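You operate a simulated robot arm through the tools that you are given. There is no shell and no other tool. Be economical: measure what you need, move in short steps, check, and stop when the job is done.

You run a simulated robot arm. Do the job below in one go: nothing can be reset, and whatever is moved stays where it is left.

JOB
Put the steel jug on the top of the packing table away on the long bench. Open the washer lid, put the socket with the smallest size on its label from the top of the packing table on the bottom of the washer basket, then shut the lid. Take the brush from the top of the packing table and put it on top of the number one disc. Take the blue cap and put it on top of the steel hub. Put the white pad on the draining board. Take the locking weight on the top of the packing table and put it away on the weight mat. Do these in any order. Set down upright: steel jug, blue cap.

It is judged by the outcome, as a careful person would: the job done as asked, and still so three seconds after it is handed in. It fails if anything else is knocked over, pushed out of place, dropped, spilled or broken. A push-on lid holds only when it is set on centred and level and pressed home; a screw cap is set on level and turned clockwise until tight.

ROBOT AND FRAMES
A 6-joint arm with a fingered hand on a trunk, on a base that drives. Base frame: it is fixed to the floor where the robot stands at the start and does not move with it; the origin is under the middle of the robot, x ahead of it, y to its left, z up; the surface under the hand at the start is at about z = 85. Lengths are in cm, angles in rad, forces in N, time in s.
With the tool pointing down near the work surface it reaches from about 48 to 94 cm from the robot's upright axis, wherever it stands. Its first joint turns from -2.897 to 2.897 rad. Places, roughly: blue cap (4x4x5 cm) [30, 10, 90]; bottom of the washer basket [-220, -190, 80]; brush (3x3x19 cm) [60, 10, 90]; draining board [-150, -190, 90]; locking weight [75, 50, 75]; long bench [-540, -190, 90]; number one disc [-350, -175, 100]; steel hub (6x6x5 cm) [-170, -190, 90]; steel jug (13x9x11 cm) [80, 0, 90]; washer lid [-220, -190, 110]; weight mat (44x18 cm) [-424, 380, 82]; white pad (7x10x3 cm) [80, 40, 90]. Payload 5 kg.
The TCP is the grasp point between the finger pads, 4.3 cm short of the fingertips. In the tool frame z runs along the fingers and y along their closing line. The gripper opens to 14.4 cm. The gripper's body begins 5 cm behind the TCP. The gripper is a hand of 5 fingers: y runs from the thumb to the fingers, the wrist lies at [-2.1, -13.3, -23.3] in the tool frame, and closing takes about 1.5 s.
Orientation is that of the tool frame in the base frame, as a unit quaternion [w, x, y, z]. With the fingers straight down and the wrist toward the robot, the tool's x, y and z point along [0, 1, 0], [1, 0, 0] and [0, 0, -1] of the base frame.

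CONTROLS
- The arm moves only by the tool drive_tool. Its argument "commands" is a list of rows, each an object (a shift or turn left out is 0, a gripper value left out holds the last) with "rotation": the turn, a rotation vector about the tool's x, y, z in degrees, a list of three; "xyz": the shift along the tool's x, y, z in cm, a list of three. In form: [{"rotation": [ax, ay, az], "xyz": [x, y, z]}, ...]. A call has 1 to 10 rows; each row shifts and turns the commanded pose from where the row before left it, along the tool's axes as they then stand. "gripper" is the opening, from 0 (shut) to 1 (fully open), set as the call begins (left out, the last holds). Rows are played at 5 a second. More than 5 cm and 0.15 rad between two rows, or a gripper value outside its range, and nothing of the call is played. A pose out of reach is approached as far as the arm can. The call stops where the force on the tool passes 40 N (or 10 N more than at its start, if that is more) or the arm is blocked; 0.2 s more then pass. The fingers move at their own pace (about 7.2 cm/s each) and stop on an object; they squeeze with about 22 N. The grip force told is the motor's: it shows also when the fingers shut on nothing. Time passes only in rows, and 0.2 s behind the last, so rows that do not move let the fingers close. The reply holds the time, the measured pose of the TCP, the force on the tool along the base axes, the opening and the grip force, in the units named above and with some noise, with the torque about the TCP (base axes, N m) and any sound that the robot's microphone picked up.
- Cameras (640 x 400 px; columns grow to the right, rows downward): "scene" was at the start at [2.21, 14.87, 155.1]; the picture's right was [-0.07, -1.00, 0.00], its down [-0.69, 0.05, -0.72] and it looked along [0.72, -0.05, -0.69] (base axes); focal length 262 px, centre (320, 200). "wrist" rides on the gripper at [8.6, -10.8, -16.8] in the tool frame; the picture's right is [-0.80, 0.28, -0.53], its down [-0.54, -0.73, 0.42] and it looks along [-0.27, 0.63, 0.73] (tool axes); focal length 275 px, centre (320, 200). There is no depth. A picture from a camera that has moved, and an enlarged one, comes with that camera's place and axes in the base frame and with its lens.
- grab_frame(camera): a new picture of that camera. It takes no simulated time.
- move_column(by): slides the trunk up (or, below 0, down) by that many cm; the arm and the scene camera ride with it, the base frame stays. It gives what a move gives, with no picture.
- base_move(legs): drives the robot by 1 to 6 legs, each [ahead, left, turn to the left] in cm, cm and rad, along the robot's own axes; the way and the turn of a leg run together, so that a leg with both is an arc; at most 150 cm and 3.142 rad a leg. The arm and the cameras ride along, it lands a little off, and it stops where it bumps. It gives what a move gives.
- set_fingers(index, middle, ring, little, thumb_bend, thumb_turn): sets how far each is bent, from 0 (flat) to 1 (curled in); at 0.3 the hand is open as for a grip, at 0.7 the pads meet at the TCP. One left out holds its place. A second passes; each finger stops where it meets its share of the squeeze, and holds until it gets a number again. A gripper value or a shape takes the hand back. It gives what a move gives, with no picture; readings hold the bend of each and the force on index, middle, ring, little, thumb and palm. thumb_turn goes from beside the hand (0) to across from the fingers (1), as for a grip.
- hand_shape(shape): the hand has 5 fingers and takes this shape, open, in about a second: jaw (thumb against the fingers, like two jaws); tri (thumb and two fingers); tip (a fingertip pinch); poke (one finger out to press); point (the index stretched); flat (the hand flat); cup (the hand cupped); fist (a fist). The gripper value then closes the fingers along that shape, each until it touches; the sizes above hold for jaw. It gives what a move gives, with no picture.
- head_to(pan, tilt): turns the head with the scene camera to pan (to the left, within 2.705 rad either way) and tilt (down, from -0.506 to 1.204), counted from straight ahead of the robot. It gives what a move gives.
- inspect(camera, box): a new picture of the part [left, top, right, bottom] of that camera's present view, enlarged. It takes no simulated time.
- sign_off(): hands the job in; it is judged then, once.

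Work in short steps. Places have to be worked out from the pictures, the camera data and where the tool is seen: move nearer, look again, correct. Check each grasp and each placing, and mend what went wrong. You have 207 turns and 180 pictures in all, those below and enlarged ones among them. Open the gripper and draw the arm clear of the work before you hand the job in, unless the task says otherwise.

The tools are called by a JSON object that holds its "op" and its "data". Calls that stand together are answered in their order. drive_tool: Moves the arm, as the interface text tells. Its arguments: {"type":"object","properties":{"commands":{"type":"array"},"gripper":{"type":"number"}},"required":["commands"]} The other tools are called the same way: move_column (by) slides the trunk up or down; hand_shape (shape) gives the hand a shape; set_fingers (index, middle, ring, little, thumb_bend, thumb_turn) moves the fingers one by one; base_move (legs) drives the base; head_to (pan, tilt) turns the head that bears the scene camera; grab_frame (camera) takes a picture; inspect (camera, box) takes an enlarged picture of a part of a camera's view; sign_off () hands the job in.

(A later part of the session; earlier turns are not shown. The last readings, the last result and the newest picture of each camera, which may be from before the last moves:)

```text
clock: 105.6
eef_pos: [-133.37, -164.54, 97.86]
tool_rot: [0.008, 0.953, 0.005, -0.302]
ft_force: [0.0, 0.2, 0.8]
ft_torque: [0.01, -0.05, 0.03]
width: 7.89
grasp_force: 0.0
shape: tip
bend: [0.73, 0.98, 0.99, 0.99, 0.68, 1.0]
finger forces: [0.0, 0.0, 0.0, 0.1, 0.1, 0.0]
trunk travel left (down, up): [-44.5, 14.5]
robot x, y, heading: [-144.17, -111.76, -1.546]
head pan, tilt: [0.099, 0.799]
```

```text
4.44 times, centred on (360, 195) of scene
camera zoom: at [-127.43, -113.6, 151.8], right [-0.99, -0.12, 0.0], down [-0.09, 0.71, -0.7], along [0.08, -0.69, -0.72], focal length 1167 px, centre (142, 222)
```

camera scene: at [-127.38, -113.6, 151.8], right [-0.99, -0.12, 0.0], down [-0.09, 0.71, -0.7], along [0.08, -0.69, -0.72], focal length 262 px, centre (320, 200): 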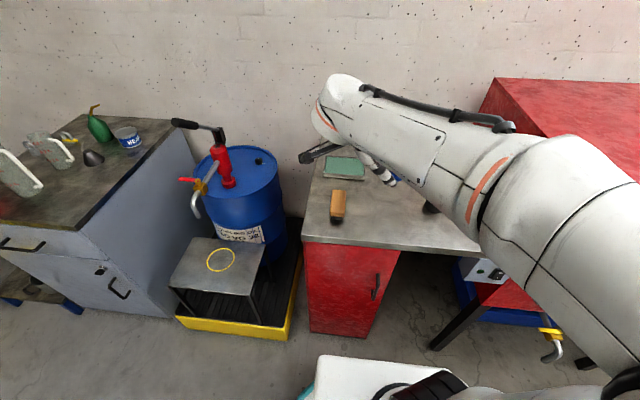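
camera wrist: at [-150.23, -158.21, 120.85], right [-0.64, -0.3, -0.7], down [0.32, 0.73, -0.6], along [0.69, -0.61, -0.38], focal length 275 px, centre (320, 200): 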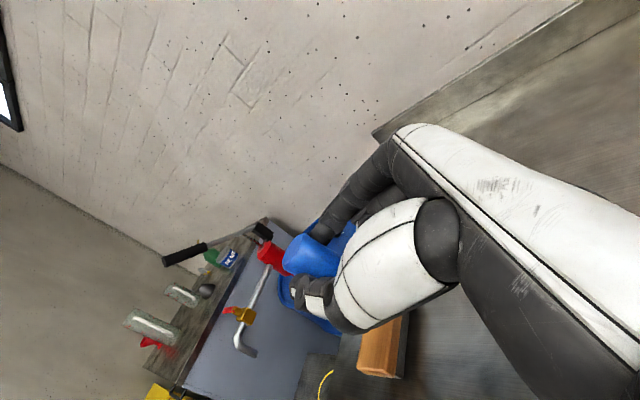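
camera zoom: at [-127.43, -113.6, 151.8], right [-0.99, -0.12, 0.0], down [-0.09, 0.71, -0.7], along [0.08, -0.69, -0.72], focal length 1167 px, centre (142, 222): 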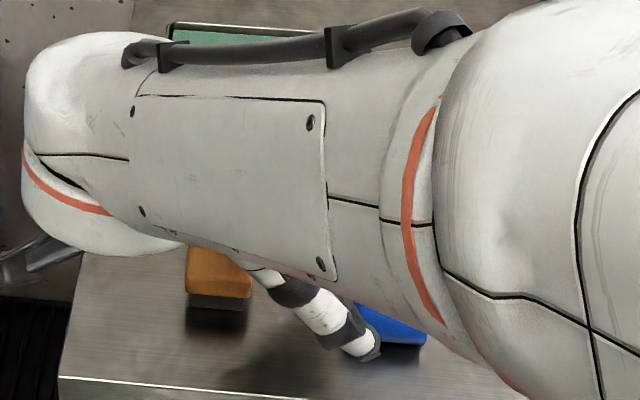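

Thumb and index are aligned with the cap's middle. I advance 3.7 cm and close.

{"op": "drive_tool", "data": {"commands": [{"xyz": [0, 0, 2]}, {"xyz": [-0.2, 0, 1.7]}, {}]}}

{"op": "drive_tool", "data": {"commands": [{}, {}, {}, {}, {}, {}, {}], "gripper": 0.0}}

{"op": "inspect", "data": {"camera": "wrist", "box": [180, 180, 400, 360]}}

```text
clock: 106.4
eef_pos: [-136.0, -164.73, 94.94]
tool_rot: [0.008, 0.953, 0.005, -0.302]
ft_force: [-0.4, 0.2, 0.1]
ft_torque: [-0.03, 0.01, 0.02]
width: 7.87
grasp_force: 0.1
shape: tip
bend: [0.73, 0.98, 0.99, 0.99, 0.68, 1.0]
finger forces: [0.1, 0.0, 0.0, 0.0, 0.0, 0.0]
trunk travel left (down, up): [-44.5, 14.5]
robot x, y, heading: [-143.69, -111.75, -1.555]
head pan, tilt: [0.099, 0.799]
```

```text
clock: 108.0
eef_pos: [-135.94, -164.59, 95.0]
tool_rot: [0.008, 0.954, 0.006, -0.301]
ft_force: [-0.4, -0.5, 0.0]
ft_torque: [0.03, -0.02, 0.01]
width: 2.97
grasp_force: 21.9
shape: tip
bend: [0.73, 1.0, 1.0, 1.0, 0.74, 1.0]
finger forces: [19.0, 0.1, 0.0, 0.1, 18.2, 0.1]
trunk travel left (down, up): [-44.5, 14.5]
robot x, y, heading: [-144.14, -112.2, -1.55]
head pan, tilt: [0.099, 0.799]
```

```text
2.22 times, centred on (290, 270) of wrist
camera zoom: at [-119.33, -153.27, 103.68], right [-0.34, -0.28, 0.9], down [-0.7, 0.71, -0.04], along [-0.63, -0.64, -0.44], focal length 612 px, centre (387, 44)
```

zoom: 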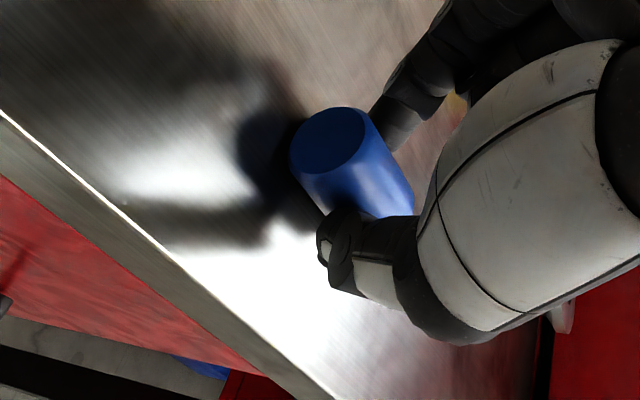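

Held again. I lift 16 cm, roll to +50° (cap about 5° off upright) and look.

{"op": "drive_tool", "data": {"commands": [{"xyz": [-2.3, 0, -3.28]}, {"xyz": [-2.3, 0, -3.28]}, {"xyz": [-2.3, 0, -3.28]}, {"xyz": [-2.3, 0, -3.28]}, {"rotation": [0, 8, 0]}, {"rotation": [0, 8, 0]}, {"rotation": [0, 8, 0]}, {"rotation": [0, 8, 0]}, {"rotation": [0, 8, 0]}]}}

{"op": "drive_tool", "data": {"commands": [{"rotation": [0, 8, 0]}, {"rotation": [0, 8, 0]}, {"rotation": [0, 8, 0]}, {"rotation": [0, 8, 0]}, {"rotation": [0, 8, 0]}, {"rotation": [0, 7, 0]}, {}]}}

{"op": "inspect", "data": {"camera": "scene", "box": [300, 120, 480, 240]}}

```text
clock: 110.0
eef_pos: [-135.96, -164.49, 110.96]
tool_rot: [0.006, 0.999, 0.008, 0.044]
ft_force: [1.0, -0.2, 0.4]
ft_torque: [-0.02, 0.03, 0.0]
width: 2.97
grasp_force: 22.0
shape: tip
bend: [0.73, 1.0, 1.0, 1.0, 0.74, 1.0]
finger forces: [18.6, 0.0, 0.0, 0.0, 17.4, 0.1]
trunk travel left (down, up): [-44.5, 14.5]
robot x, y, heading: [-143.91, -112.11, -1.553]
head pan, tilt: [0.099, 0.799]
```

```text
clock: 111.6
eef_pos: [-135.98, -164.54, 110.95]
tool_rot: [0.001, 0.899, 0.01, 0.438]
ft_force: [-1.0, -0.1, -0.2]
ft_torque: [0.01, 0.0, -0.03]
width: 2.95
grasp_force: 21.9
shape: tip
bend: [0.73, 1.0, 1.0, 1.0, 0.74, 1.0]
finger forces: [18.3, 0.0, 0.0, 0.0, 16.7, 0.1]
trunk travel left (down, up): [-44.5, 14.5]
robot x, y, heading: [-144.08, -111.92, -1.551]
head pan, tilt: [0.099, 0.799]
```

```text
3.33 times, centred on (390, 180) of scene
camera zoom: at [-127.42, -113.61, 151.8], right [-0.99, -0.12, 0.0], down [-0.09, 0.71, -0.7], along [0.08, -0.69, -0.72], focal length 875 px, centre (87, 267)
```

zoom: 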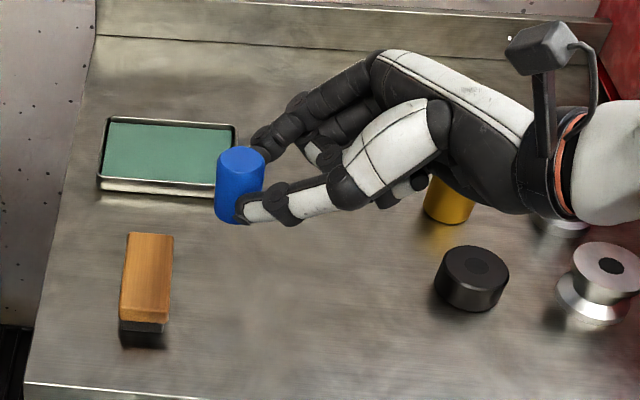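

The cap stands upright in the hand. I lower 14 cm, then feel for contact.

{"op": "drive_tool", "data": {"commands": [{"xyz": [-2.76, 0, 2.16]}, {"xyz": [-2.76, 0, 2.16]}, {"xyz": [-2.76, 0, 2.16]}, {"xyz": [-2.76, 0, 2.16]}, {}]}}

{"op": "drive_tool", "data": {"commands": [{"xyz": [-0.63, 0, 0.49]}, {"xyz": [-0.39, 0, 0.31]}, {}]}}

{"op": "inspect", "data": {"camera": "scene", "box": [320, 170, 420, 240]}}

```text
clock: 112.8
eef_pos: [-135.89, -164.76, 96.76]
tool_rot: [0.002, 0.899, 0.009, 0.438]
ft_force: [0.9, 0.0, -0.5]
ft_torque: [-0.01, 0.01, -0.02]
width: 2.96
grasp_force: 21.9
shape: tip
bend: [0.73, 1.0, 1.0, 1.0, 0.74, 1.0]
finger forces: [18.3, 0.0, 0.1, 0.0, 16.8, 0.1]
trunk travel left (down, up): [-44.5, 14.5]
robot x, y, heading: [-143.9, -111.71, -1.552]
head pan, tilt: [0.099, 0.799]
```

```text
clock: 113.6
eef_pos: [-136.08, -164.74, 95.69]
tool_rot: [0.002, 0.899, 0.009, 0.438]
ft_force: [-0.5, 0.4, 0.4]
ft_torque: [-0.03, -0.04, 0.01]
width: 2.94
grasp_force: 21.5
shape: tip
bend: [0.73, 1.0, 1.0, 1.0, 0.74, 1.0]
finger forces: [18.3, 0.1, 0.0, 0.0, 16.7, 0.0]
trunk travel left (down, up): [-44.5, 14.5]
robot x, y, heading: [-143.97, -111.88, -1.552]
head pan, tilt: [0.099, 0.799]
```

```text
5.71 times, centred on (370, 205) of scene
camera zoom: at [-127.41, -113.6, 151.8], right [-0.99, -0.12, 0.0], down [-0.09, 0.71, -0.7], along [0.08, -0.69, -0.72], focal length 1500 px, centre (34, 171)
```

zoom: 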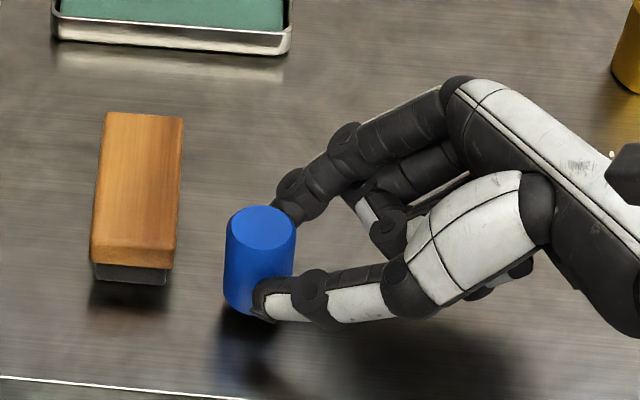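

Nearly down. I lower by small rows until there is a light contact.

{"op": "drive_tool", "data": {"commands": [{"xyz": [-0.32, 0, 0.25]}, {"xyz": [-0.24, 0, 0.18]}, {"xyz": [-0.16, 0, 0.12]}, {}]}}

```text
clock: 114.6
eef_pos: [-135.97, -164.77, 94.75]
tool_rot: [0.002, 0.899, 0.01, 0.438]
ft_force: [0.7, 0.2, -0.1]
ft_torque: [0.05, -0.02, 0.0]
width: 2.96
grasp_force: 21.7
shape: tip
bend: [0.73, 1.0, 1.0, 1.0, 0.74, 1.0]
finger forces: [18.3, 0.1, 0.0, 0.0, 16.7, 0.1]
trunk travel left (down, up): [-44.5, 14.5]
robot x, y, heading: [-143.98, -111.8, -1.546]
head pan, tilt: [0.099, 0.799]
```

{"op": "drive_tool", "data": {"commands": [{"xyz": [-0.16, 0, 0.12]}, {"xyz": [-0.16, 0, 0.12]}, {}]}}

{"op": "inspect", "data": {"camera": "scene", "box": [340, 190, 400, 230]}}

```text
clock: 115.4
eef_pos: [-135.98, -164.77, 94.42]
tool_rot: [0.001, 0.899, 0.008, 0.438]
ft_force: [-1.2, 0.6, 3.3]
ft_torque: [-0.01, -0.08, 0.01]
width: 2.95
grasp_force: 22.1
shape: tip
bend: [0.73, 1.0, 1.0, 1.0, 0.74, 1.0]
finger forces: [19.1, 0.1, 0.0, 0.0, 17.6, 0.1]
trunk travel left (down, up): [-44.5, 14.5]
robot x, y, heading: [-144.0, -111.85, -1.545]
head pan, tilt: [0.099, 0.799]
```

```text
10.00 times, centred on (370, 210) of scene
camera zoom: at [-127.43, -113.58, 151.81], right [-0.99, -0.12, 0.0], down [-0.09, 0.71, -0.7], along [0.08, -0.69, -0.72], focal length 2625 px, centre (-180, 100)
```

zoom: 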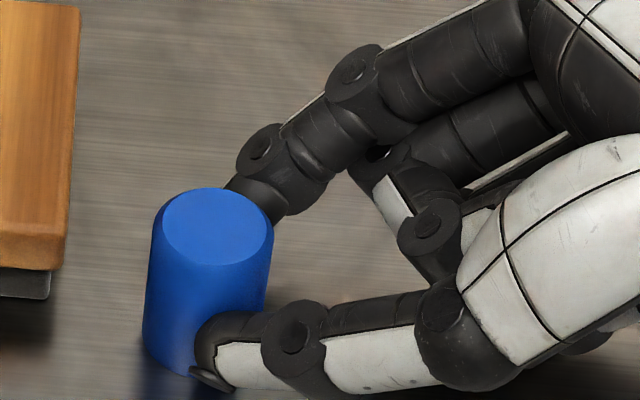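

Light contact (3 N), cap upright. I open and wait, then withdraw along the fingers.

{"op": "drive_tool", "data": {"commands": [{}, {}, {}, {}, {}], "gripper": 0.5}}

{"op": "inspect", "data": {"camera": "scene", "box": [320, 170, 420, 240]}}

```text
clock: 116.6
eef_pos: [-135.94, -164.77, 94.27]
tool_rot: [0.002, 0.899, 0.01, 0.437]
ft_force: [-0.5, 0.4, 0.8]
ft_torque: [-0.04, -0.02, 0.02]
width: 7.12
grasp_force: 0.0
shape: tip
bend: [0.73, 0.98, 0.99, 0.99, 0.71, 1.0]
finger forces: [0.0, 0.1, 0.0, 0.0, 0.0, 0.0]
trunk travel left (down, up): [-44.5, 14.5]
robot x, y, heading: [-143.96, -111.61, -1.545]
head pan, tilt: [0.099, 0.799]
```

```text
5.71 times, centred on (370, 205) of scene
camera zoom: at [-127.41, -113.59, 151.8], right [-0.99, -0.12, 0.0], down [-0.09, 0.71, -0.7], along [0.08, -0.69, -0.72], focal length 1500 px, centre (34, 171)
```

zoom: 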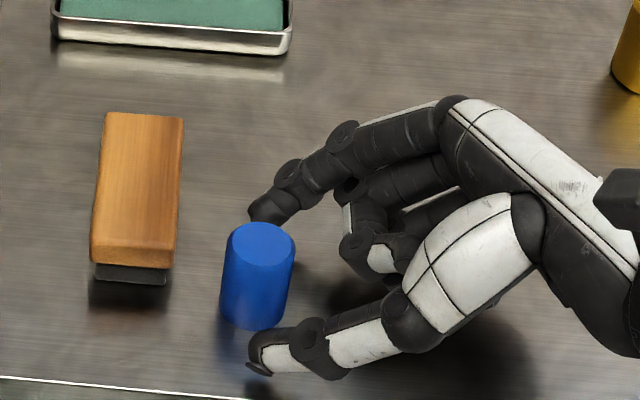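

The cap stands upright by itself at about (-133.1, -164.7). I withdraw, rise, and roll back to vertical.

{"op": "drive_tool", "data": {"commands": [{"xyz": [0, 0, -3]}, {"xyz": [0, 0, -4]}, {"xyz": [2, 0, -4]}, {"xyz": [3, 0, -3]}, {"xyz": [3, 0, -2]}, {"rotation": [0, -8.6, 0]}, {"rotation": [0, -8.6, 0]}, {"rotation": [0, -8.6, 0]}, {"rotation": [0, -8.6, 0]}, {"rotation": [0, -8.6, 0]}], "gripper": 0.6}}

{"op": "drive_tool", "data": {"commands": [{"rotation": [0, -8.8, 0]}, {}]}}

{"op": "grab_frame", "data": {"camera": "scene"}}

{"op": "grab_frame", "data": {"camera": "wrist"}}

```text
clock: 118.8
eef_pos: [-143.54, -164.57, 110.41]
tool_rot: [0.006, 0.997, 0.007, 0.076]
ft_force: [-0.3, 0.2, -0.4]
ft_torque: [0.01, -0.02, 0.03]
width: 8.59
grasp_force: 0.0
shape: tip
bend: [0.29, 0.98, 0.99, 0.99, 0.66, 1.0]
finger forces: [0.0, 0.0, 0.1, 0.1, 0.1, 0.0]
trunk travel left (down, up): [-44.5, 14.5]
robot x, y, heading: [-143.58, -111.61, -1.554]
head pan, tilt: [0.099, 0.799]
```

```text
refused: row 1 steps farther than a row can; nothing moved
```

```text
112 pictures are left
camera scene: at [-127.41, -113.59, 151.8], right [-0.99, -0.12, 0.0], down [-0.09, 0.71, -0.7], along [0.08, -0.69, -0.72], focal length 262 px, centre (320, 200)
```

scene: 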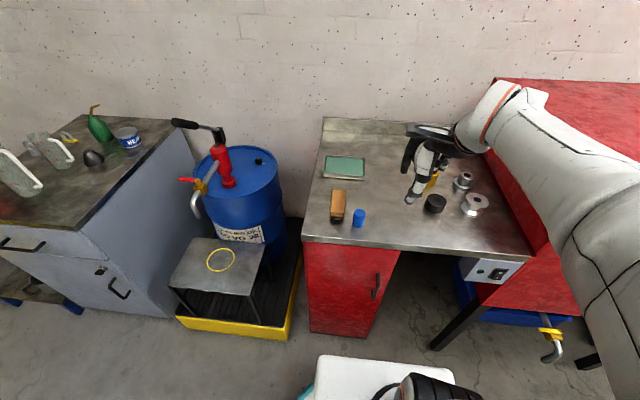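

```text
111 pictures are left
camera wrist: at [-137.72, -153.36, 128.29], right [-0.86, -0.29, 0.41], down [-0.48, 0.71, -0.51], along [-0.14, -0.64, -0.76], focal length 275 px, centre (320, 200)
```

wrist: 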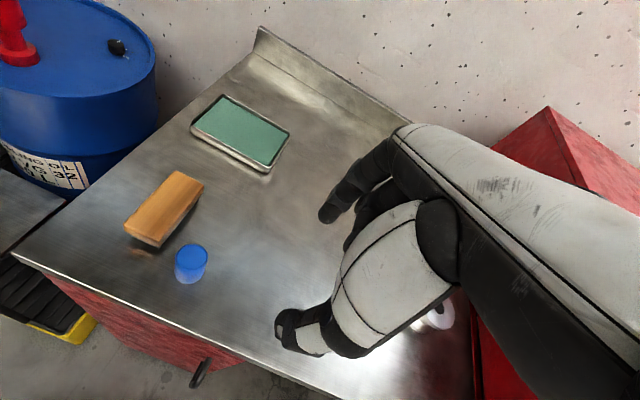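

The cap is at (-132.9, -164.75), upright. I finish the roll, move over it and come down to TCP z 96.

{"op": "drive_tool", "data": {"commands": [{"rotation": [0, -4.4, 0]}, {"rotation": [0, -4.4, 0], "xyz": [3.5, 0, 0]}, {"xyz": [3.5, 0.1, 0]}, {"xyz": [3.5, 0.1, 0]}, {"xyz": [0, 0, 4]}, {"xyz": [0, 0, 3]}, {}], "gripper": 0.65}}

{"op": "inspect", "data": {"camera": "wrist", "box": [180, 180, 400, 360]}}

{"op": "inspect", "data": {"camera": "scene", "box": [300, 150, 420, 240]}}

```text
clock: 120.4
eef_pos: [-132.97, -164.95, 103.78]
tool_rot: [0.006, 1.0, 0.008, 0.001]
ft_force: [0.6, -0.7, -1.1]
ft_torque: [0.05, -0.01, -0.01]
width: 9.32
grasp_force: 0.1
shape: tip
bend: [0.29, 0.98, 0.99, 0.99, 0.63, 1.0]
finger forces: [0.0, 0.0, 0.0, 0.0, 0.0, 0.1]
trunk travel left (down, up): [-44.5, 14.5]
robot x, y, heading: [-143.82, -111.66, -1.553]
head pan, tilt: [0.099, 0.799]
```

```text
2.22 times, centred on (290, 270) of wrist
camera zoom: at [-124.47, -153.65, 120.44], right [-0.79, -0.29, 0.54], down [-0.55, 0.71, -0.43], along [-0.26, -0.64, -0.72], focal length 612 px, centre (387, 44)
```

zoom: 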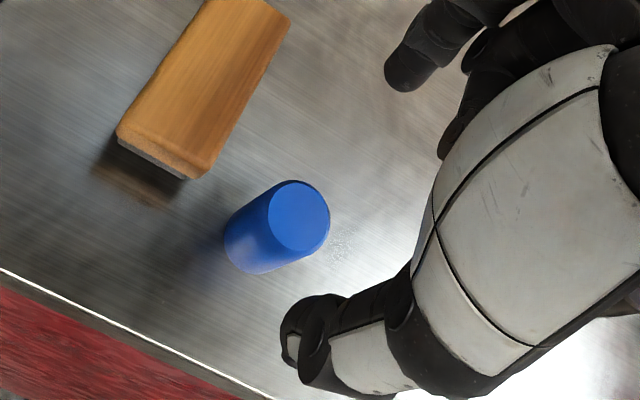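

```text
4.44 times, centred on (360, 195) of scene
camera zoom: at [-127.4, -113.6, 151.8], right [-0.99, -0.12, 0.0], down [-0.09, 0.71, -0.7], along [0.08, -0.69, -0.72], focal length 1167 px, centre (142, 222)
```

zoom: 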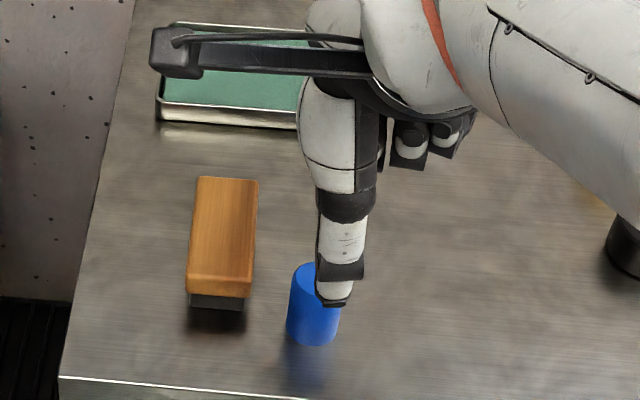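

Aligned. I descend 7.5 cm and close.

{"op": "drive_tool", "data": {"commands": [{"xyz": [0.1, -0.2, 3]}, {"xyz": [0, 0, 3]}, {"xyz": [0, 0, 1.5]}, {}]}}

{"op": "drive_tool", "data": {"commands": [{}, {}, {}, {}, {}, {}, {}], "gripper": 0.0}}

{"op": "inspect", "data": {"camera": "wrist", "box": [180, 180, 400, 360]}}

```text
clock: 121.4
eef_pos: [-132.95, -164.72, 96.34]
tool_rot: [0.005, 1.0, 0.008, 0.0]
ft_force: [0.3, -0.6, 0.1]
ft_torque: [0.01, -0.06, 0.0]
width: 9.33
grasp_force: 0.0
shape: tip
bend: [0.29, 0.98, 0.99, 0.99, 0.63, 1.0]
finger forces: [0.1, 0.0, 0.1, 0.0, 0.0, 0.0]
trunk travel left (down, up): [-44.5, 14.5]
robot x, y, heading: [-143.84, -112.18, -1.552]
head pan, tilt: [0.099, 0.799]
```

```text
clock: 123.0
eef_pos: [-132.92, -164.79, 96.39]
tool_rot: [0.006, 1.0, 0.007, 0.002]
ft_force: [0.4, 0.8, -0.5]
ft_torque: [0.03, 0.03, 0.0]
width: 3.02
grasp_force: 22.1
shape: tip
bend: [0.73, 1.0, 1.0, 1.0, 0.74, 1.0]
finger forces: [19.4, 0.0, 0.1, 0.1, 19.3, 0.1]
trunk travel left (down, up): [-44.5, 14.5]
robot x, y, heading: [-143.68, -111.85, -1.552]
head pan, tilt: [0.099, 0.799]
```

```text
2.22 times, centred on (290, 270) of wrist
camera zoom: at [-124.46, -153.49, 113.07], right [-0.79, -0.29, 0.54], down [-0.55, 0.71, -0.43], along [-0.26, -0.64, -0.73], focal length 612 px, centre (387, 44)
```

zoom: 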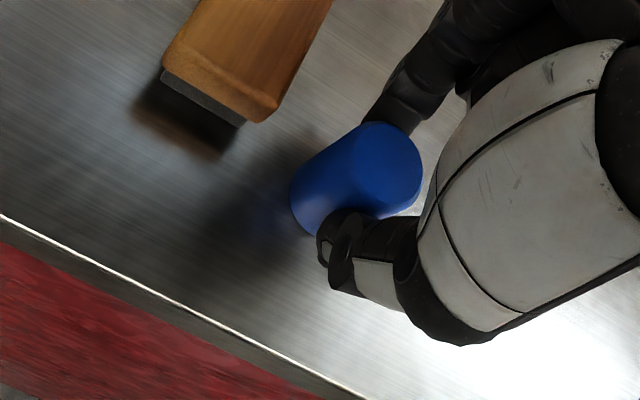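

The cap is held from above. I lift it, drive 22 cm to the right, and locate the hub.

{"op": "drive_tool", "data": {"commands": [{"xyz": [0, 0, -3]}, {"xyz": [0, 0, -4]}, {"xyz": [0, 0, -5]}, {"xyz": [0, 0, -4]}]}}

{"op": "base_move", "data": {"legs": [[0, -22, -0.018]]}}

{"op": "grab_frame", "data": {"camera": "scene"}}

{"op": "grab_frame", "data": {"camera": "wrist"}}

```text
clock: 124.0
eef_pos: [-133.05, -164.42, 112.52]
tool_rot: [0.006, 1.0, 0.007, 0.001]
ft_force: [0.1, -0.6, -0.6]
ft_torque: [-0.01, -0.06, 0.01]
width: 2.99
grasp_force: 21.9
shape: tip
bend: [0.73, 1.0, 1.0, 1.0, 0.74, 1.0]
finger forces: [19.4, 0.0, 0.1, 0.1, 19.4, 0.1]
trunk travel left (down, up): [-44.5, 14.5]
robot x, y, heading: [-143.61, -111.72, -1.555]
head pan, tilt: [0.099, 0.799]
```

```text
clock: 125.7
eef_pos: [-156.6, -164.96, 112.62]
tool_rot: [0.006, 1.0, -0.002, 0.001]
ft_force: [-0.3, 0.9, 0.2]
ft_torque: [-0.04, -0.01, 0.03]
width: 3.0
grasp_force: 22.0
shape: tip
bend: [0.73, 1.0, 1.0, 1.0, 0.74, 1.0]
finger forces: [19.4, 0.0, 0.1, 0.0, 19.3, 0.0]
trunk travel left (down, up): [-44.5, 14.5]
robot x, y, heading: [-166.7, -111.45, -1.574]
head pan, tilt: [0.099, 0.799]
```

```text
107 pictures are left
camera scene: at [-149.93, -114.16, 151.8], right [-0.99, -0.1, 0.0], down [-0.07, 0.71, -0.7], along [0.07, -0.69, -0.72], focal length 262 px, centre (320, 200)
```

scene: 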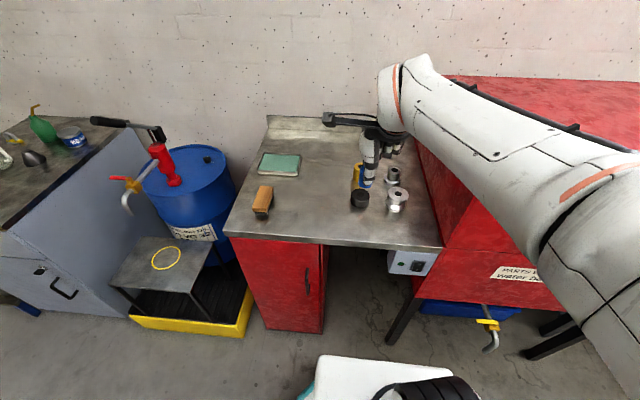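

```text
106 pictures are left
camera wrist: at [-147.82, -153.87, 129.27], right [-0.8, -0.27, 0.54], down [-0.54, 0.72, -0.43], along [-0.27, -0.63, -0.73], focal length 275 px, centre (320, 200)
```

wrist: 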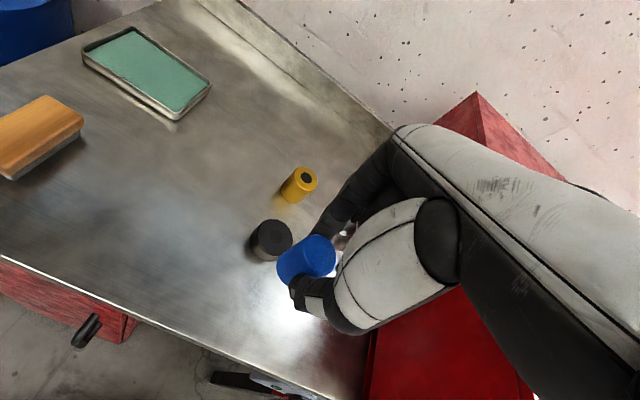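

I zoom in on the hub from the head camera.

{"op": "inspect", "data": {"camera": "scene", "box": [350, 150, 430, 220]}}

```text
5.71 times, centred on (390, 185) of scene
camera zoom: at [-149.93, -114.16, 151.8], right [-0.99, -0.1, 0.0], down [-0.07, 0.71, -0.7], along [0.07, -0.69, -0.72], focal length 1500 px, centre (-80, 286)
```

zoom: 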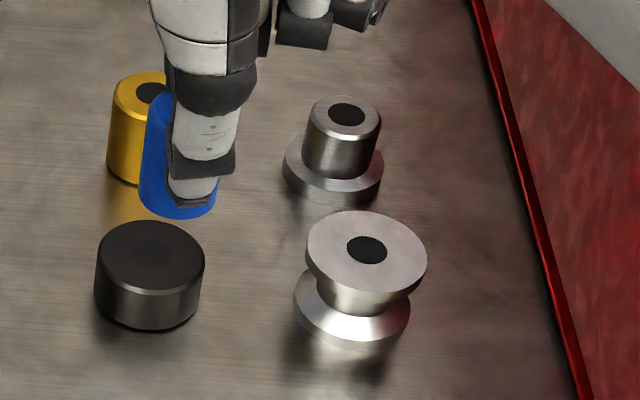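

Hub top centre judged at (-168.5, -185.6, 95). I carry the cap over it at this height and check.

{"op": "drive_tool", "data": {"commands": [{"xyz": [-2.4, 4.1, 0]}, {"xyz": [-2.4, 4.1, 0]}, {"xyz": [-2.4, 4.1, 0]}, {"xyz": [-2.4, 4.1, 0]}, {"xyz": [-2.3, 4.2, 0]}, {"xyz": [0, 0, 5]}, {}]}}

{"op": "inspect", "data": {"camera": "scene", "box": [350, 130, 430, 200]}}

{"op": "grab_frame", "data": {"camera": "wrist"}}

```text
clock: 127.3
eef_pos: [-168.2, -185.77, 107.61]
tool_rot: [0.005, 1.0, -0.003, 0.001]
ft_force: [-0.5, -0.7, -0.2]
ft_torque: [-0.01, 0.0, 0.0]
width: 2.99
grasp_force: 21.5
shape: tip
bend: [0.73, 1.0, 1.0, 1.0, 0.74, 1.0]
finger forces: [19.5, 0.0, 0.0, 0.0, 19.5, 0.0]
trunk travel left (down, up): [-44.5, 14.5]
robot x, y, heading: [-166.39, -112.41, -1.57]
head pan, tilt: [0.099, 0.799]
```

```text
5.71 times, centred on (390, 165) of scene
camera zoom: at [-149.91, -114.18, 151.8], right [-0.99, -0.1, 0.0], down [-0.07, 0.71, -0.7], along [0.07, -0.69, -0.72], focal length 1500 px, centre (-80, 400)
```

zoom: 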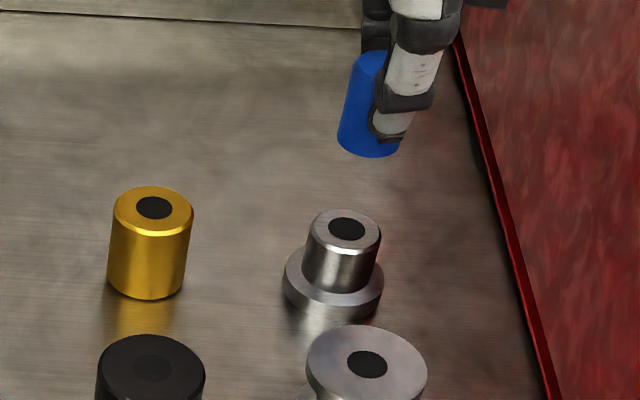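

```text
103 pictures are left
camera wrist: at [-159.52, -174.71, 124.31], right [-0.8, -0.27, 0.54], down [-0.54, 0.72, -0.43], along [-0.27, -0.63, -0.73], focal length 275 px, centre (320, 200)
```

wrist: 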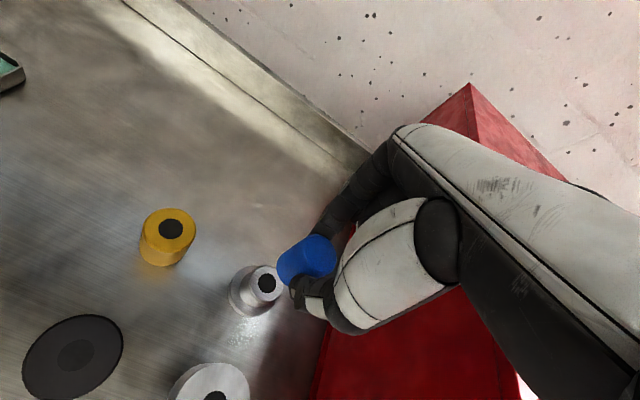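

Cap and hub agree within 2 mm in both views. I lower slowly to contact near z 101.4.

{"op": "drive_tool", "data": {"commands": [{"xyz": [-0.1, -0.15, 3]}, {"xyz": [0, 0, 2]}, {"xyz": [0, 0, 0.7]}, {}]}}

{"op": "drive_tool", "data": {"commands": [{"xyz": [0, 0, 0.3]}, {"xyz": [0, 0, 0.2]}, {}]}}

{"op": "inspect", "data": {"camera": "scene", "box": [360, 140, 420, 190]}}

```text
clock: 128.3
eef_pos: [-168.56, -185.6, 102.02]
tool_rot: [0.005, 1.0, -0.002, 0.001]
ft_force: [-0.4, 0.0, 0.5]
ft_torque: [0.0, -0.01, 0.04]
width: 2.98
grasp_force: 22.1
shape: tip
bend: [0.73, 1.0, 1.0, 1.0, 0.74, 1.0]
finger forces: [19.4, 0.0, 0.1, 0.1, 19.4, 0.0]
trunk travel left (down, up): [-44.5, 14.5]
robot x, y, heading: [-166.33, -112.06, -1.57]
head pan, tilt: [0.099, 0.799]
```

```text
clock: 129.1
eef_pos: [-168.55, -185.46, 101.55]
tool_rot: [0.006, 1.0, -0.002, 0.001]
ft_force: [-0.2, -0.1, 0.9]
ft_torque: [-0.03, -0.05, 0.02]
width: 3.01
grasp_force: 21.8
shape: tip
bend: [0.73, 1.0, 1.0, 1.0, 0.74, 1.0]
finger forces: [19.5, 0.0, 0.2, 0.0, 19.4, 0.0]
trunk travel left (down, up): [-44.5, 14.5]
robot x, y, heading: [-166.02, -111.76, -1.568]
head pan, tilt: [0.099, 0.799]
```

```text
8.00 times, centred on (390, 165) of scene
camera zoom: at [-149.92, -114.17, 151.8], right [-0.99, -0.1, 0.0], down [-0.07, 0.71, -0.7], along [0.07, -0.69, -0.72], focal length 2100 px, centre (-240, 480)
```

zoom: 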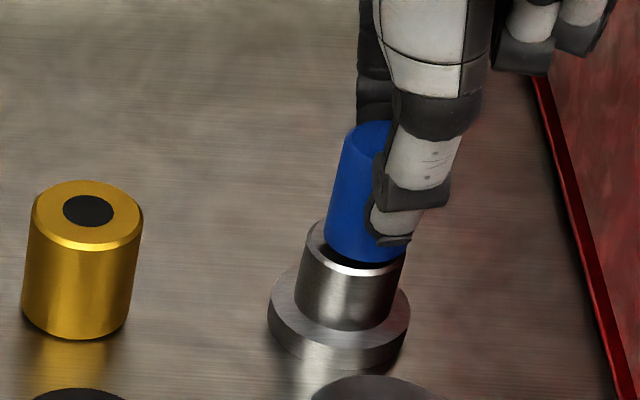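

The cap sits about 5 mm too far right and slightly back. I raise a little, correct, and look again.

{"op": "drive_tool", "data": {"commands": [{"xyz": [0, 0, -0.4]}, {"xyz": [0.5, -0.4, 0]}, {"xyz": [0, 0, 0.3]}, {}]}}

{"op": "inspect", "data": {"camera": "scene", "box": [360, 140, 420, 190]}}

{"op": "inspect", "data": {"camera": "wrist", "box": [200, 200, 360, 340]}}

```text
clock: 130.1
eef_pos: [-168.07, -185.11, 101.6]
tool_rot: [0.006, 1.0, -0.001, 0.002]
ft_force: [-0.1, 0.6, -0.8]
ft_torque: [0.0, -0.02, -0.02]
width: 3.02
grasp_force: 21.8
shape: tip
bend: [0.73, 1.0, 1.0, 1.0, 0.74, 1.0]
finger forces: [19.4, 0.0, 0.0, 0.1, 19.4, 0.1]
trunk travel left (down, up): [-44.5, 14.5]
robot x, y, heading: [-166.37, -112.03, -1.571]
head pan, tilt: [0.099, 0.799]
```

```text
8.00 times, centred on (390, 165) of scene
camera zoom: at [-149.92, -114.17, 151.8], right [-0.99, -0.1, 0.0], down [-0.07, 0.71, -0.7], along [0.07, -0.69, -0.72], focal length 2100 px, centre (-240, 480)
```

zoom: 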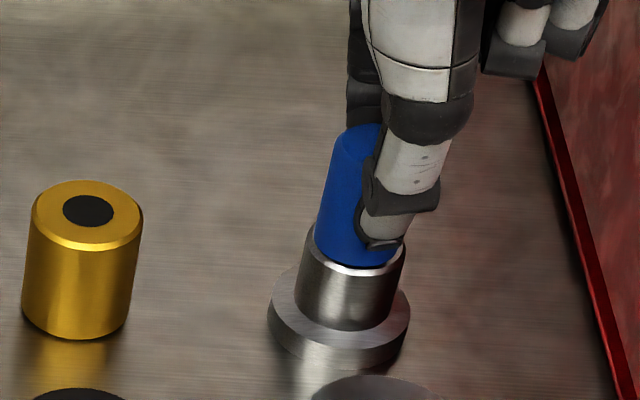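

```text
2.86 times, centred on (280, 270) of wrist
camera zoom: at [-159.38, -174.0, 118.4], right [-0.8, -0.27, 0.54], down [-0.54, 0.72, -0.43], along [-0.27, -0.63, -0.73], focal length 786 px, centre (434, 0)
```

zoom: 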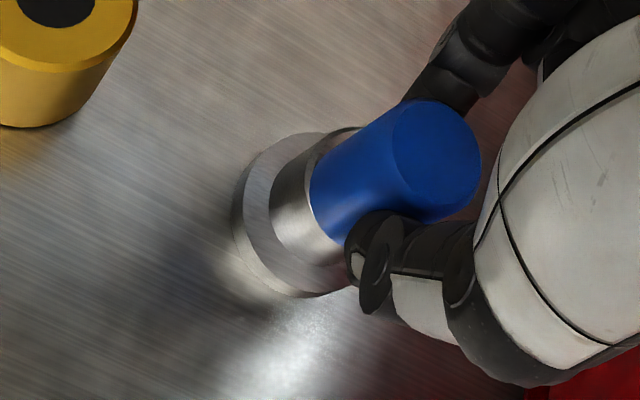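

Well centred now. I lower until a light contact.

{"op": "drive_tool", "data": {"commands": [{"xyz": [0, 0, 0.2]}, {"xyz": [0, 0, 0.15]}, {}]}}

{"op": "drive_tool", "data": {"commands": [{"xyz": [0, 0, 0.15]}, {}]}}

```text
clock: 130.9
eef_pos: [-168.17, -185.2, 101.31]
tool_rot: [0.006, 1.0, -0.002, 0.0]
ft_force: [-0.1, -0.3, 0.4]
ft_torque: [-0.01, 0.02, 0.03]
width: 3.02
grasp_force: 22.0
shape: tip
bend: [0.73, 1.0, 1.0, 1.0, 0.74, 1.0]
finger forces: [19.4, 0.1, 0.1, 0.1, 19.5, 0.1]
trunk travel left (down, up): [-44.5, 14.5]
robot x, y, heading: [-166.56, -111.71, -1.57]
head pan, tilt: [0.099, 0.799]
```

```text
clock: 131.5
eef_pos: [-168.01, -185.15, 101.2]
tool_rot: [0.005, 1.0, -0.002, 0.001]
ft_force: [0.2, 0.1, 0.2]
ft_torque: [0.01, 0.0, 0.0]
width: 3.01
grasp_force: 21.9
shape: tip
bend: [0.73, 1.0, 1.0, 1.0, 0.74, 1.0]
finger forces: [19.5, 0.0, 0.0, 0.0, 19.4, 0.0]
trunk travel left (down, up): [-44.5, 14.5]
robot x, y, heading: [-166.51, -111.94, -1.566]
head pan, tilt: [0.099, 0.799]
```

{"op": "drive_tool", "data": {"commands": [{"xyz": [0, 0, 0.2]}, {}]}}

{"op": "drive_tool", "data": {"commands": [{"xyz": [0, 0, 0.2]}, {}]}}

{"op": "inspect", "data": {"camera": "scene", "box": [360, 140, 420, 190]}}

```text
clock: 132.1
eef_pos: [-168.23, -185.17, 101.0]
tool_rot: [0.006, 1.0, -0.002, 0.002]
ft_force: [0.0, -0.4, 0.1]
ft_torque: [0.0, -0.04, -0.03]
width: 3.0
grasp_force: 22.0
shape: tip
bend: [0.73, 1.0, 1.0, 1.0, 0.74, 1.0]
finger forces: [19.3, 0.0, 0.0, 0.2, 19.4, 0.0]
trunk travel left (down, up): [-44.5, 14.5]
robot x, y, heading: [-166.3, -111.97, -1.569]
head pan, tilt: [0.099, 0.799]
```

```text
clock: 132.7
eef_pos: [-168.04, -185.17, 100.87]
tool_rot: [0.006, 1.0, -0.002, 0.001]
ft_force: [1.0, 0.4, 4.8]
ft_torque: [-0.04, 0.0, 0.0]
width: 3.0
grasp_force: 22.4
shape: tip
bend: [0.73, 1.0, 1.0, 1.0, 0.74, 1.0]
finger forces: [19.9, 0.0, 0.1, 0.0, 20.2, 0.0]
trunk travel left (down, up): [-44.5, 14.5]
robot x, y, heading: [-166.28, -112.14, -1.571]
head pan, tilt: [0.099, 0.799]
```

```text
8.00 times, centred on (390, 165) of scene
camera zoom: at [-149.91, -114.13, 151.81], right [-0.99, -0.1, 0.0], down [-0.07, 0.71, -0.7], along [0.07, -0.69, -0.72], focal length 2100 px, centre (-240, 480)
```

zoom: 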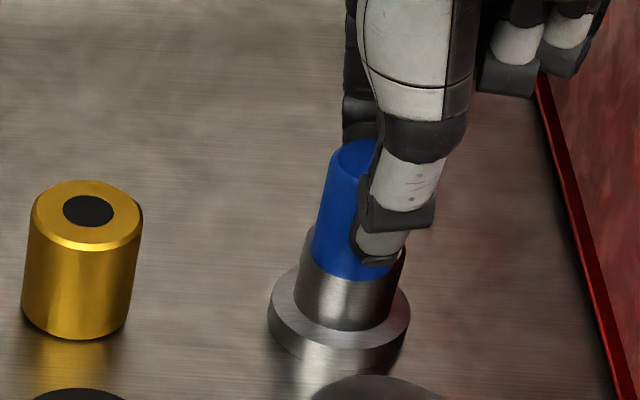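

Contact at 5 N with the cap within the hub's top. I open and draw straight up.

{"op": "drive_tool", "data": {"commands": [{"xyz": [0, 0, -0.1]}, {}, {}, {}, {}], "gripper": 0.5}}

{"op": "drive_tool", "data": {"commands": [{"xyz": [0, 0, -2]}, {"xyz": [0, 0, -4]}, {"xyz": [0, 0, -4]}, {"xyz": [0, 0, -4]}, {"xyz": [0, -4, -1]}, {"xyz": [0, -4, 0]}]}}

{"op": "inspect", "data": {"camera": "scene", "box": [360, 140, 440, 210]}}

```text
clock: 133.9
eef_pos: [-168.04, -185.04, 100.94]
tool_rot: [0.007, 1.0, -0.002, 0.0]
ft_force: [0.0, 0.8, -0.2]
ft_torque: [0.01, -0.01, 0.03]
width: 7.11
grasp_force: 0.1
shape: tip
bend: [0.73, 0.98, 0.99, 0.99, 0.7, 1.0]
finger forces: [0.0, 0.1, 0.1, 0.1, 0.1, 0.0]
trunk travel left (down, up): [-44.5, 14.5]
robot x, y, heading: [-166.45, -112.15, -1.568]
head pan, tilt: [0.099, 0.799]
```

```text
clock: 135.3
eef_pos: [-168.01, -176.87, 115.77]
tool_rot: [0.006, 1.0, -0.001, 0.001]
ft_force: [0.1, -0.5, 0.0]
ft_torque: [-0.01, -0.02, -0.06]
width: 7.19
grasp_force: 0.1
shape: tip
bend: [0.73, 0.98, 0.99, 0.99, 0.7, 1.0]
finger forces: [0.1, 0.1, 0.0, 0.1, 0.0, 0.0]
trunk travel left (down, up): [-44.5, 14.5]
robot x, y, heading: [-166.39, -112.31, -1.568]
head pan, tilt: [0.099, 0.799]
```

```text
5.71 times, centred on (400, 175) of scene
camera zoom: at [-149.91, -114.09, 151.8], right [-0.99, -0.1, 0.0], down [-0.07, 0.71, -0.7], along [0.07, -0.69, -0.72], focal length 1500 px, centre (-137, 343)
```

zoom: 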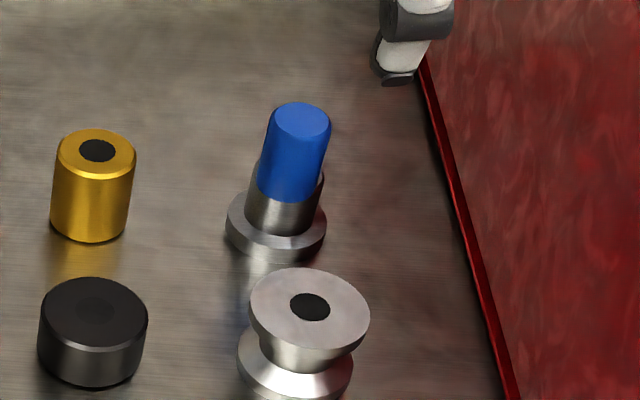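

The cap stands upright on the hub. While the hand is empty I look at the washer lid.

{"op": "head_to", "data": {"pan": -0.75, "tilt": 0.6}}

{"op": "grab_frame", "data": {"camera": "scene"}}

```text
clock: 136.5
eef_pos: [-168.03, -177.02, 115.69]
tool_rot: [0.007, 1.0, -0.001, 0.0]
ft_force: [0.4, 0.7, -0.9]
ft_torque: [-0.01, 0.0, 0.04]
width: 7.18
grasp_force: 0.0
shape: tip
bend: [0.73, 0.98, 0.99, 0.99, 0.7, 1.0]
finger forces: [0.0, 0.0, 0.1, 0.0, 0.1, 0.0]
trunk travel left (down, up): [-44.5, 14.5]
robot x, y, heading: [-166.28, -112.01, -1.569]
head pan, tilt: [-0.75, 0.6]
```

```text
97 pictures are left
camera scene: at [-156.74, -112.61, 153.49], right [-0.73, 0.68, 0.0], down [0.38, 0.41, -0.82], along [-0.56, -0.6, -0.57], focal length 262 px, centre (320, 200)
```

scene: 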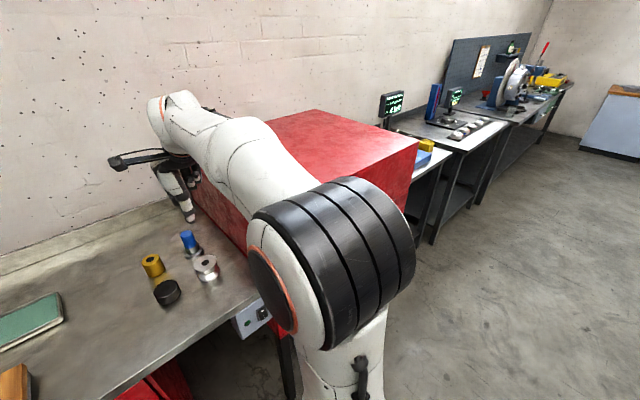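

The washer is hidden behind the shoulder. I raise the trunk, back off a little and go 52 cm right to face the washer.

{"op": "move_column", "data": {"by": 14}}

{"op": "base_move", "data": {"legs": [[-15, 0, 0], [0, -52, 0]]}}

{"op": "head_to", "data": {"pan": 0.0, "tilt": 0.7}}

{"op": "grab_frame", "data": {"camera": "scene"}}

```text
clock: 138.2
eef_pos: [-167.93, -177.0, 129.66]
tool_rot: [0.005, 1.0, -0.001, 0.0]
ft_force: [0.1, 0.1, -0.1]
ft_torque: [-0.01, 0.01, 0.01]
width: 7.16
grasp_force: 0.1
shape: tip
bend: [0.73, 0.98, 0.99, 0.99, 0.7, 1.0]
finger forces: [0.1, 0.0, 0.0, 0.0, 0.0, 0.0]
trunk travel left (down, up): [-58.5, 0.5]
robot x, y, heading: [-166.13, -112.19, -1.569]
head pan, tilt: [-0.75, 0.6]
```

```text
clock: 142.2
eef_pos: [-220.99, -161.9, 129.69]
tool_rot: [0.006, 1.0, -0.004, 0.001]
ft_force: [0.0, 1.2, -0.1]
ft_torque: [-0.03, -0.02, -0.03]
width: 7.18
grasp_force: 0.0
shape: tip
bend: [0.73, 0.98, 0.99, 0.99, 0.7, 1.0]
finger forces: [0.1, 0.0, 0.1, 0.1, 0.1, 0.0]
trunk travel left (down, up): [-58.5, 0.5]
robot x, y, heading: [-219.21, -96.63, -1.575]
head pan, tilt: [-0.75, 0.6]
```

```text
clock: 143.3
eef_pos: [-221.02, -161.91, 129.66]
tool_rot: [0.006, 1.0, -0.005, 0.001]
ft_force: [-0.4, -0.3, -0.3]
ft_torque: [0.02, -0.02, -0.02]
width: 7.18
grasp_force: 0.1
shape: tip
bend: [0.73, 0.98, 0.99, 0.99, 0.7, 1.0]
finger forces: [0.1, 0.0, 0.0, 0.1, 0.1, 0.0]
trunk travel left (down, up): [-58.5, 0.5]
robot x, y, heading: [-218.68, -97.01, -1.571]
head pan, tilt: [0.0, 0.7]
```

```text
96 pictures are left
camera scene: at [-203.41, -99.6, 166.63], right [-1.0, 0.0, 0.0], down [0.0, 0.64, -0.77], along [0.0, -0.77, -0.64], focal length 262 px, centre (320, 200)
```

scene: 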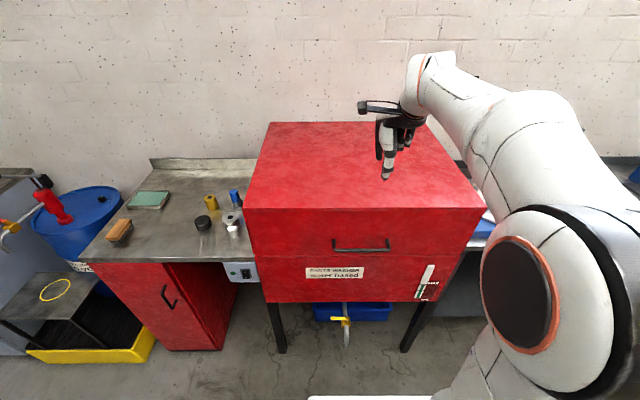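

The lid is a hood hinged at the back with a bar handle at the front. I zoom on the handle to judge its stand-off.

{"op": "inspect", "data": {"camera": "scene", "box": [300, 195, 420, 285]}}

{"op": "grab_frame", "data": {"camera": "wrist"}}

```text
4.44 times, centred on (360, 240) of scene
camera zoom: at [-203.41, -99.6, 166.63], right [-1.0, 0.0, 0.0], down [0.0, 0.64, -0.77], along [0.0, -0.77, -0.64], focal length 1167 px, centre (142, 22)
```

zoom: 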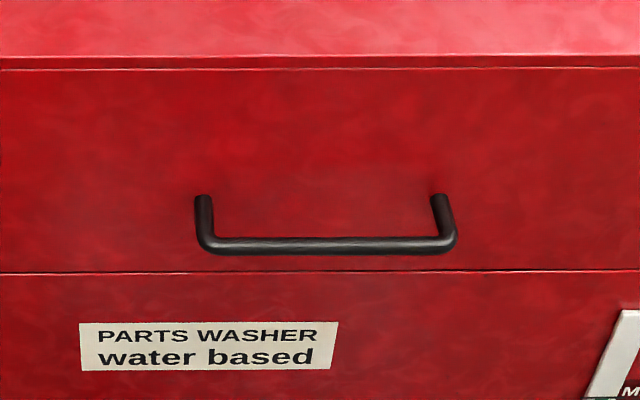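

```text
94 pictures are left
camera wrist: at [-212.21, -150.75, 146.44], right [-0.8, -0.27, 0.54], down [-0.54, 0.73, -0.43], along [-0.27, -0.63, -0.73], focal length 275 px, centre (320, 200)
```

wrist: 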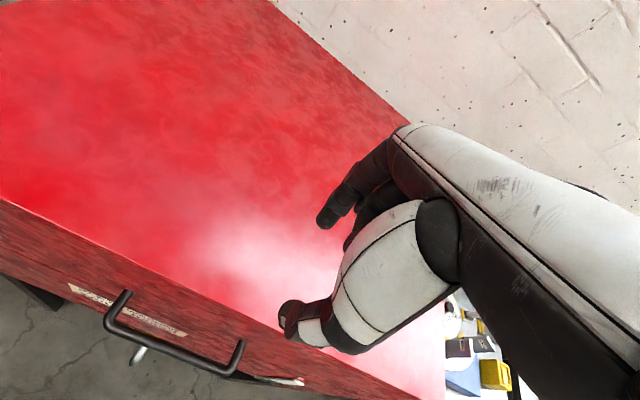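

The bar is at about (-217.1, -153.7, 100), standing off about 5.5 cm from the lid. I open the hand to jaw, draw it back in front of the lid, and pitch it 45° so the fingers point forward-down.

{"op": "hand_shape", "data": {"shape": "jaw"}}

{"op": "drive_tool", "data": {"commands": [{"xyz": [3, -4, 0]}, {"xyz": [1, -4, 0]}, {"rotation": [-7.5, 0, 0]}, {"rotation": [-7.5, 0, 0]}, {"rotation": [-7.5, 0, 0]}, {"rotation": [-7.5, 0, 0]}, {"rotation": [-7.5, 0, 0]}, {"rotation": [-7.5, 0, 0]}, {}], "gripper": 0.45}}

{"op": "grab_frame", "data": {"camera": "wrist"}}

```text
clock: 144.2
eef_pos: [-221.0, -161.72, 129.65]
tool_rot: [0.006, 1.0, -0.004, 0.001]
ft_force: [0.3, 0.6, 0.6]
ft_torque: [-0.01, -0.02, -0.02]
width: 14.36
grasp_force: 0.0
shape: jaw
bend: [0.3, 0.3, 0.3, 0.3, 0.3, 0.98]
finger forces: [0.0, 0.0, 0.1, 0.1, 0.0, 0.0]
trunk travel left (down, up): [-58.5, 0.5]
robot x, y, heading: [-218.68, -96.77, -1.58]
head pan, tilt: [0.0, 0.7]
```

```text
clock: 146.2
eef_pos: [-216.51, -153.88, 129.69]
tool_rot: [0.359, 0.933, 0.001, 0.003]
ft_force: [0.4, -0.7, -0.2]
ft_torque: [-0.01, -0.02, 0.02]
width: 6.52
grasp_force: 0.0
shape: jaw
bend: [0.74, 0.47, 0.44, 0.42, 0.72, 1.0]
finger forces: [0.1, 0.1, 0.0, 0.1, 0.0, 0.0]
out of reach, approached as far as the arm can: row 7
trunk travel left (down, up): [-58.5, 0.5]
robot x, y, heading: [-218.68, -96.67, -1.572]
head pan, tilt: [0.0, 0.7]
```

```text
93 pictures are left
camera wrist: at [-207.93, -134.45, 134.9], right [-0.8, 0.14, 0.58], down [-0.54, 0.25, -0.8], along [-0.26, -0.96, -0.12], focal length 275 px, centre (320, 200)
```

wrist: 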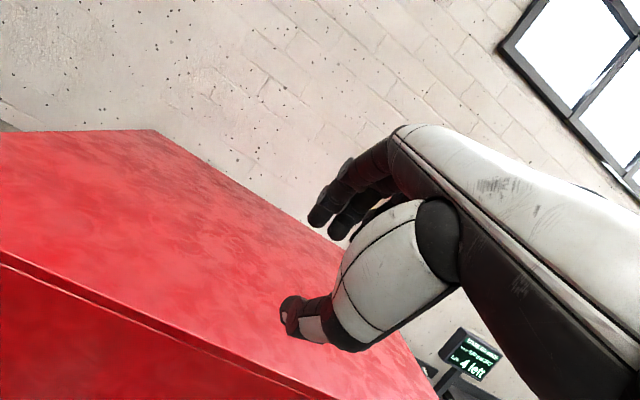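

Pitch 42° is reached. I back the base 7 cm and lower the trunk 22.4 cm, which brings the hand in front of the bar along its approach line.

{"op": "base_move", "data": {"legs": [[-7, 0, 0]]}}

{"op": "move_column", "data": {"by": -22.4}}

{"op": "grab_frame", "data": {"camera": "wrist"}}

{"op": "grab_frame", "data": {"camera": "scene"}}

```text
clock: 147.2
eef_pos: [-216.41, -146.91, 129.69]
tool_rot: [0.359, 0.933, 0.002, 0.004]
ft_force: [-0.2, 0.5, 0.2]
ft_torque: [-0.03, 0.02, 0.01]
width: 6.49
grasp_force: 0.0
shape: jaw
bend: [0.74, 0.47, 0.44, 0.42, 0.72, 1.0]
finger forces: [0.0, 0.1, 0.1, 0.0, 0.0, 0.1]
trunk travel left (down, up): [-58.5, 0.5]
robot x, y, heading: [-218.94, -90.07, -1.574]
head pan, tilt: [0.0, 0.7]
```

```text
clock: 149.6
eef_pos: [-216.51, -146.98, 107.24]
tool_rot: [0.359, 0.933, 0.002, 0.004]
ft_force: [0.1, -0.1, -0.5]
ft_torque: [-0.02, 0.04, 0.0]
width: 6.52
grasp_force: 0.0
shape: jaw
bend: [0.74, 0.47, 0.44, 0.42, 0.72, 1.0]
finger forces: [0.0, 0.0, 0.1, 0.0, 0.1, 0.0]
trunk travel left (down, up): [-36.1, 22.9]
robot x, y, heading: [-218.53, -89.62, -1.571]
head pan, tilt: [0.0, 0.7]
```

```text
92 pictures are left
camera wrist: at [-207.91, -127.52, 112.53], right [-0.8, 0.14, 0.58], down [-0.54, 0.25, -0.8], along [-0.26, -0.96, -0.13], focal length 275 px, centre (320, 200)
```

wrist: 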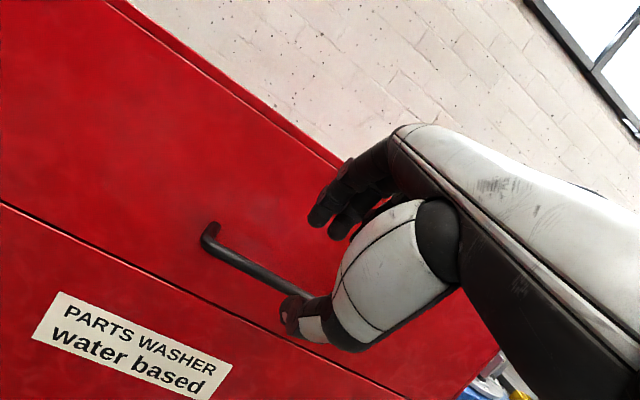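

```text
91 pictures are left
camera scene: at [-203.38, -92.64, 144.23], right [-1.0, 0.0, 0.0], down [0.0, 0.64, -0.76], along [0.0, -0.76, -0.64], focal length 262 px, centre (320, 200)
```

scene: 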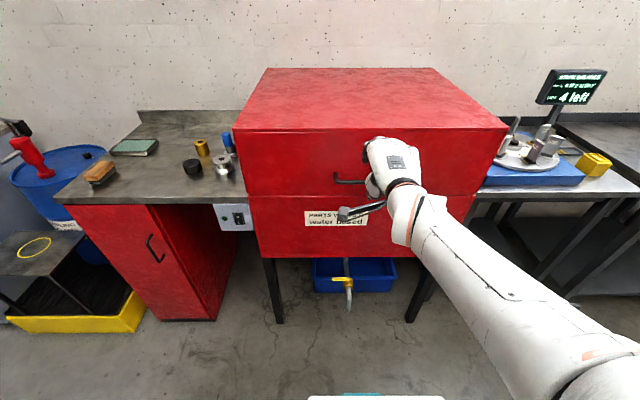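

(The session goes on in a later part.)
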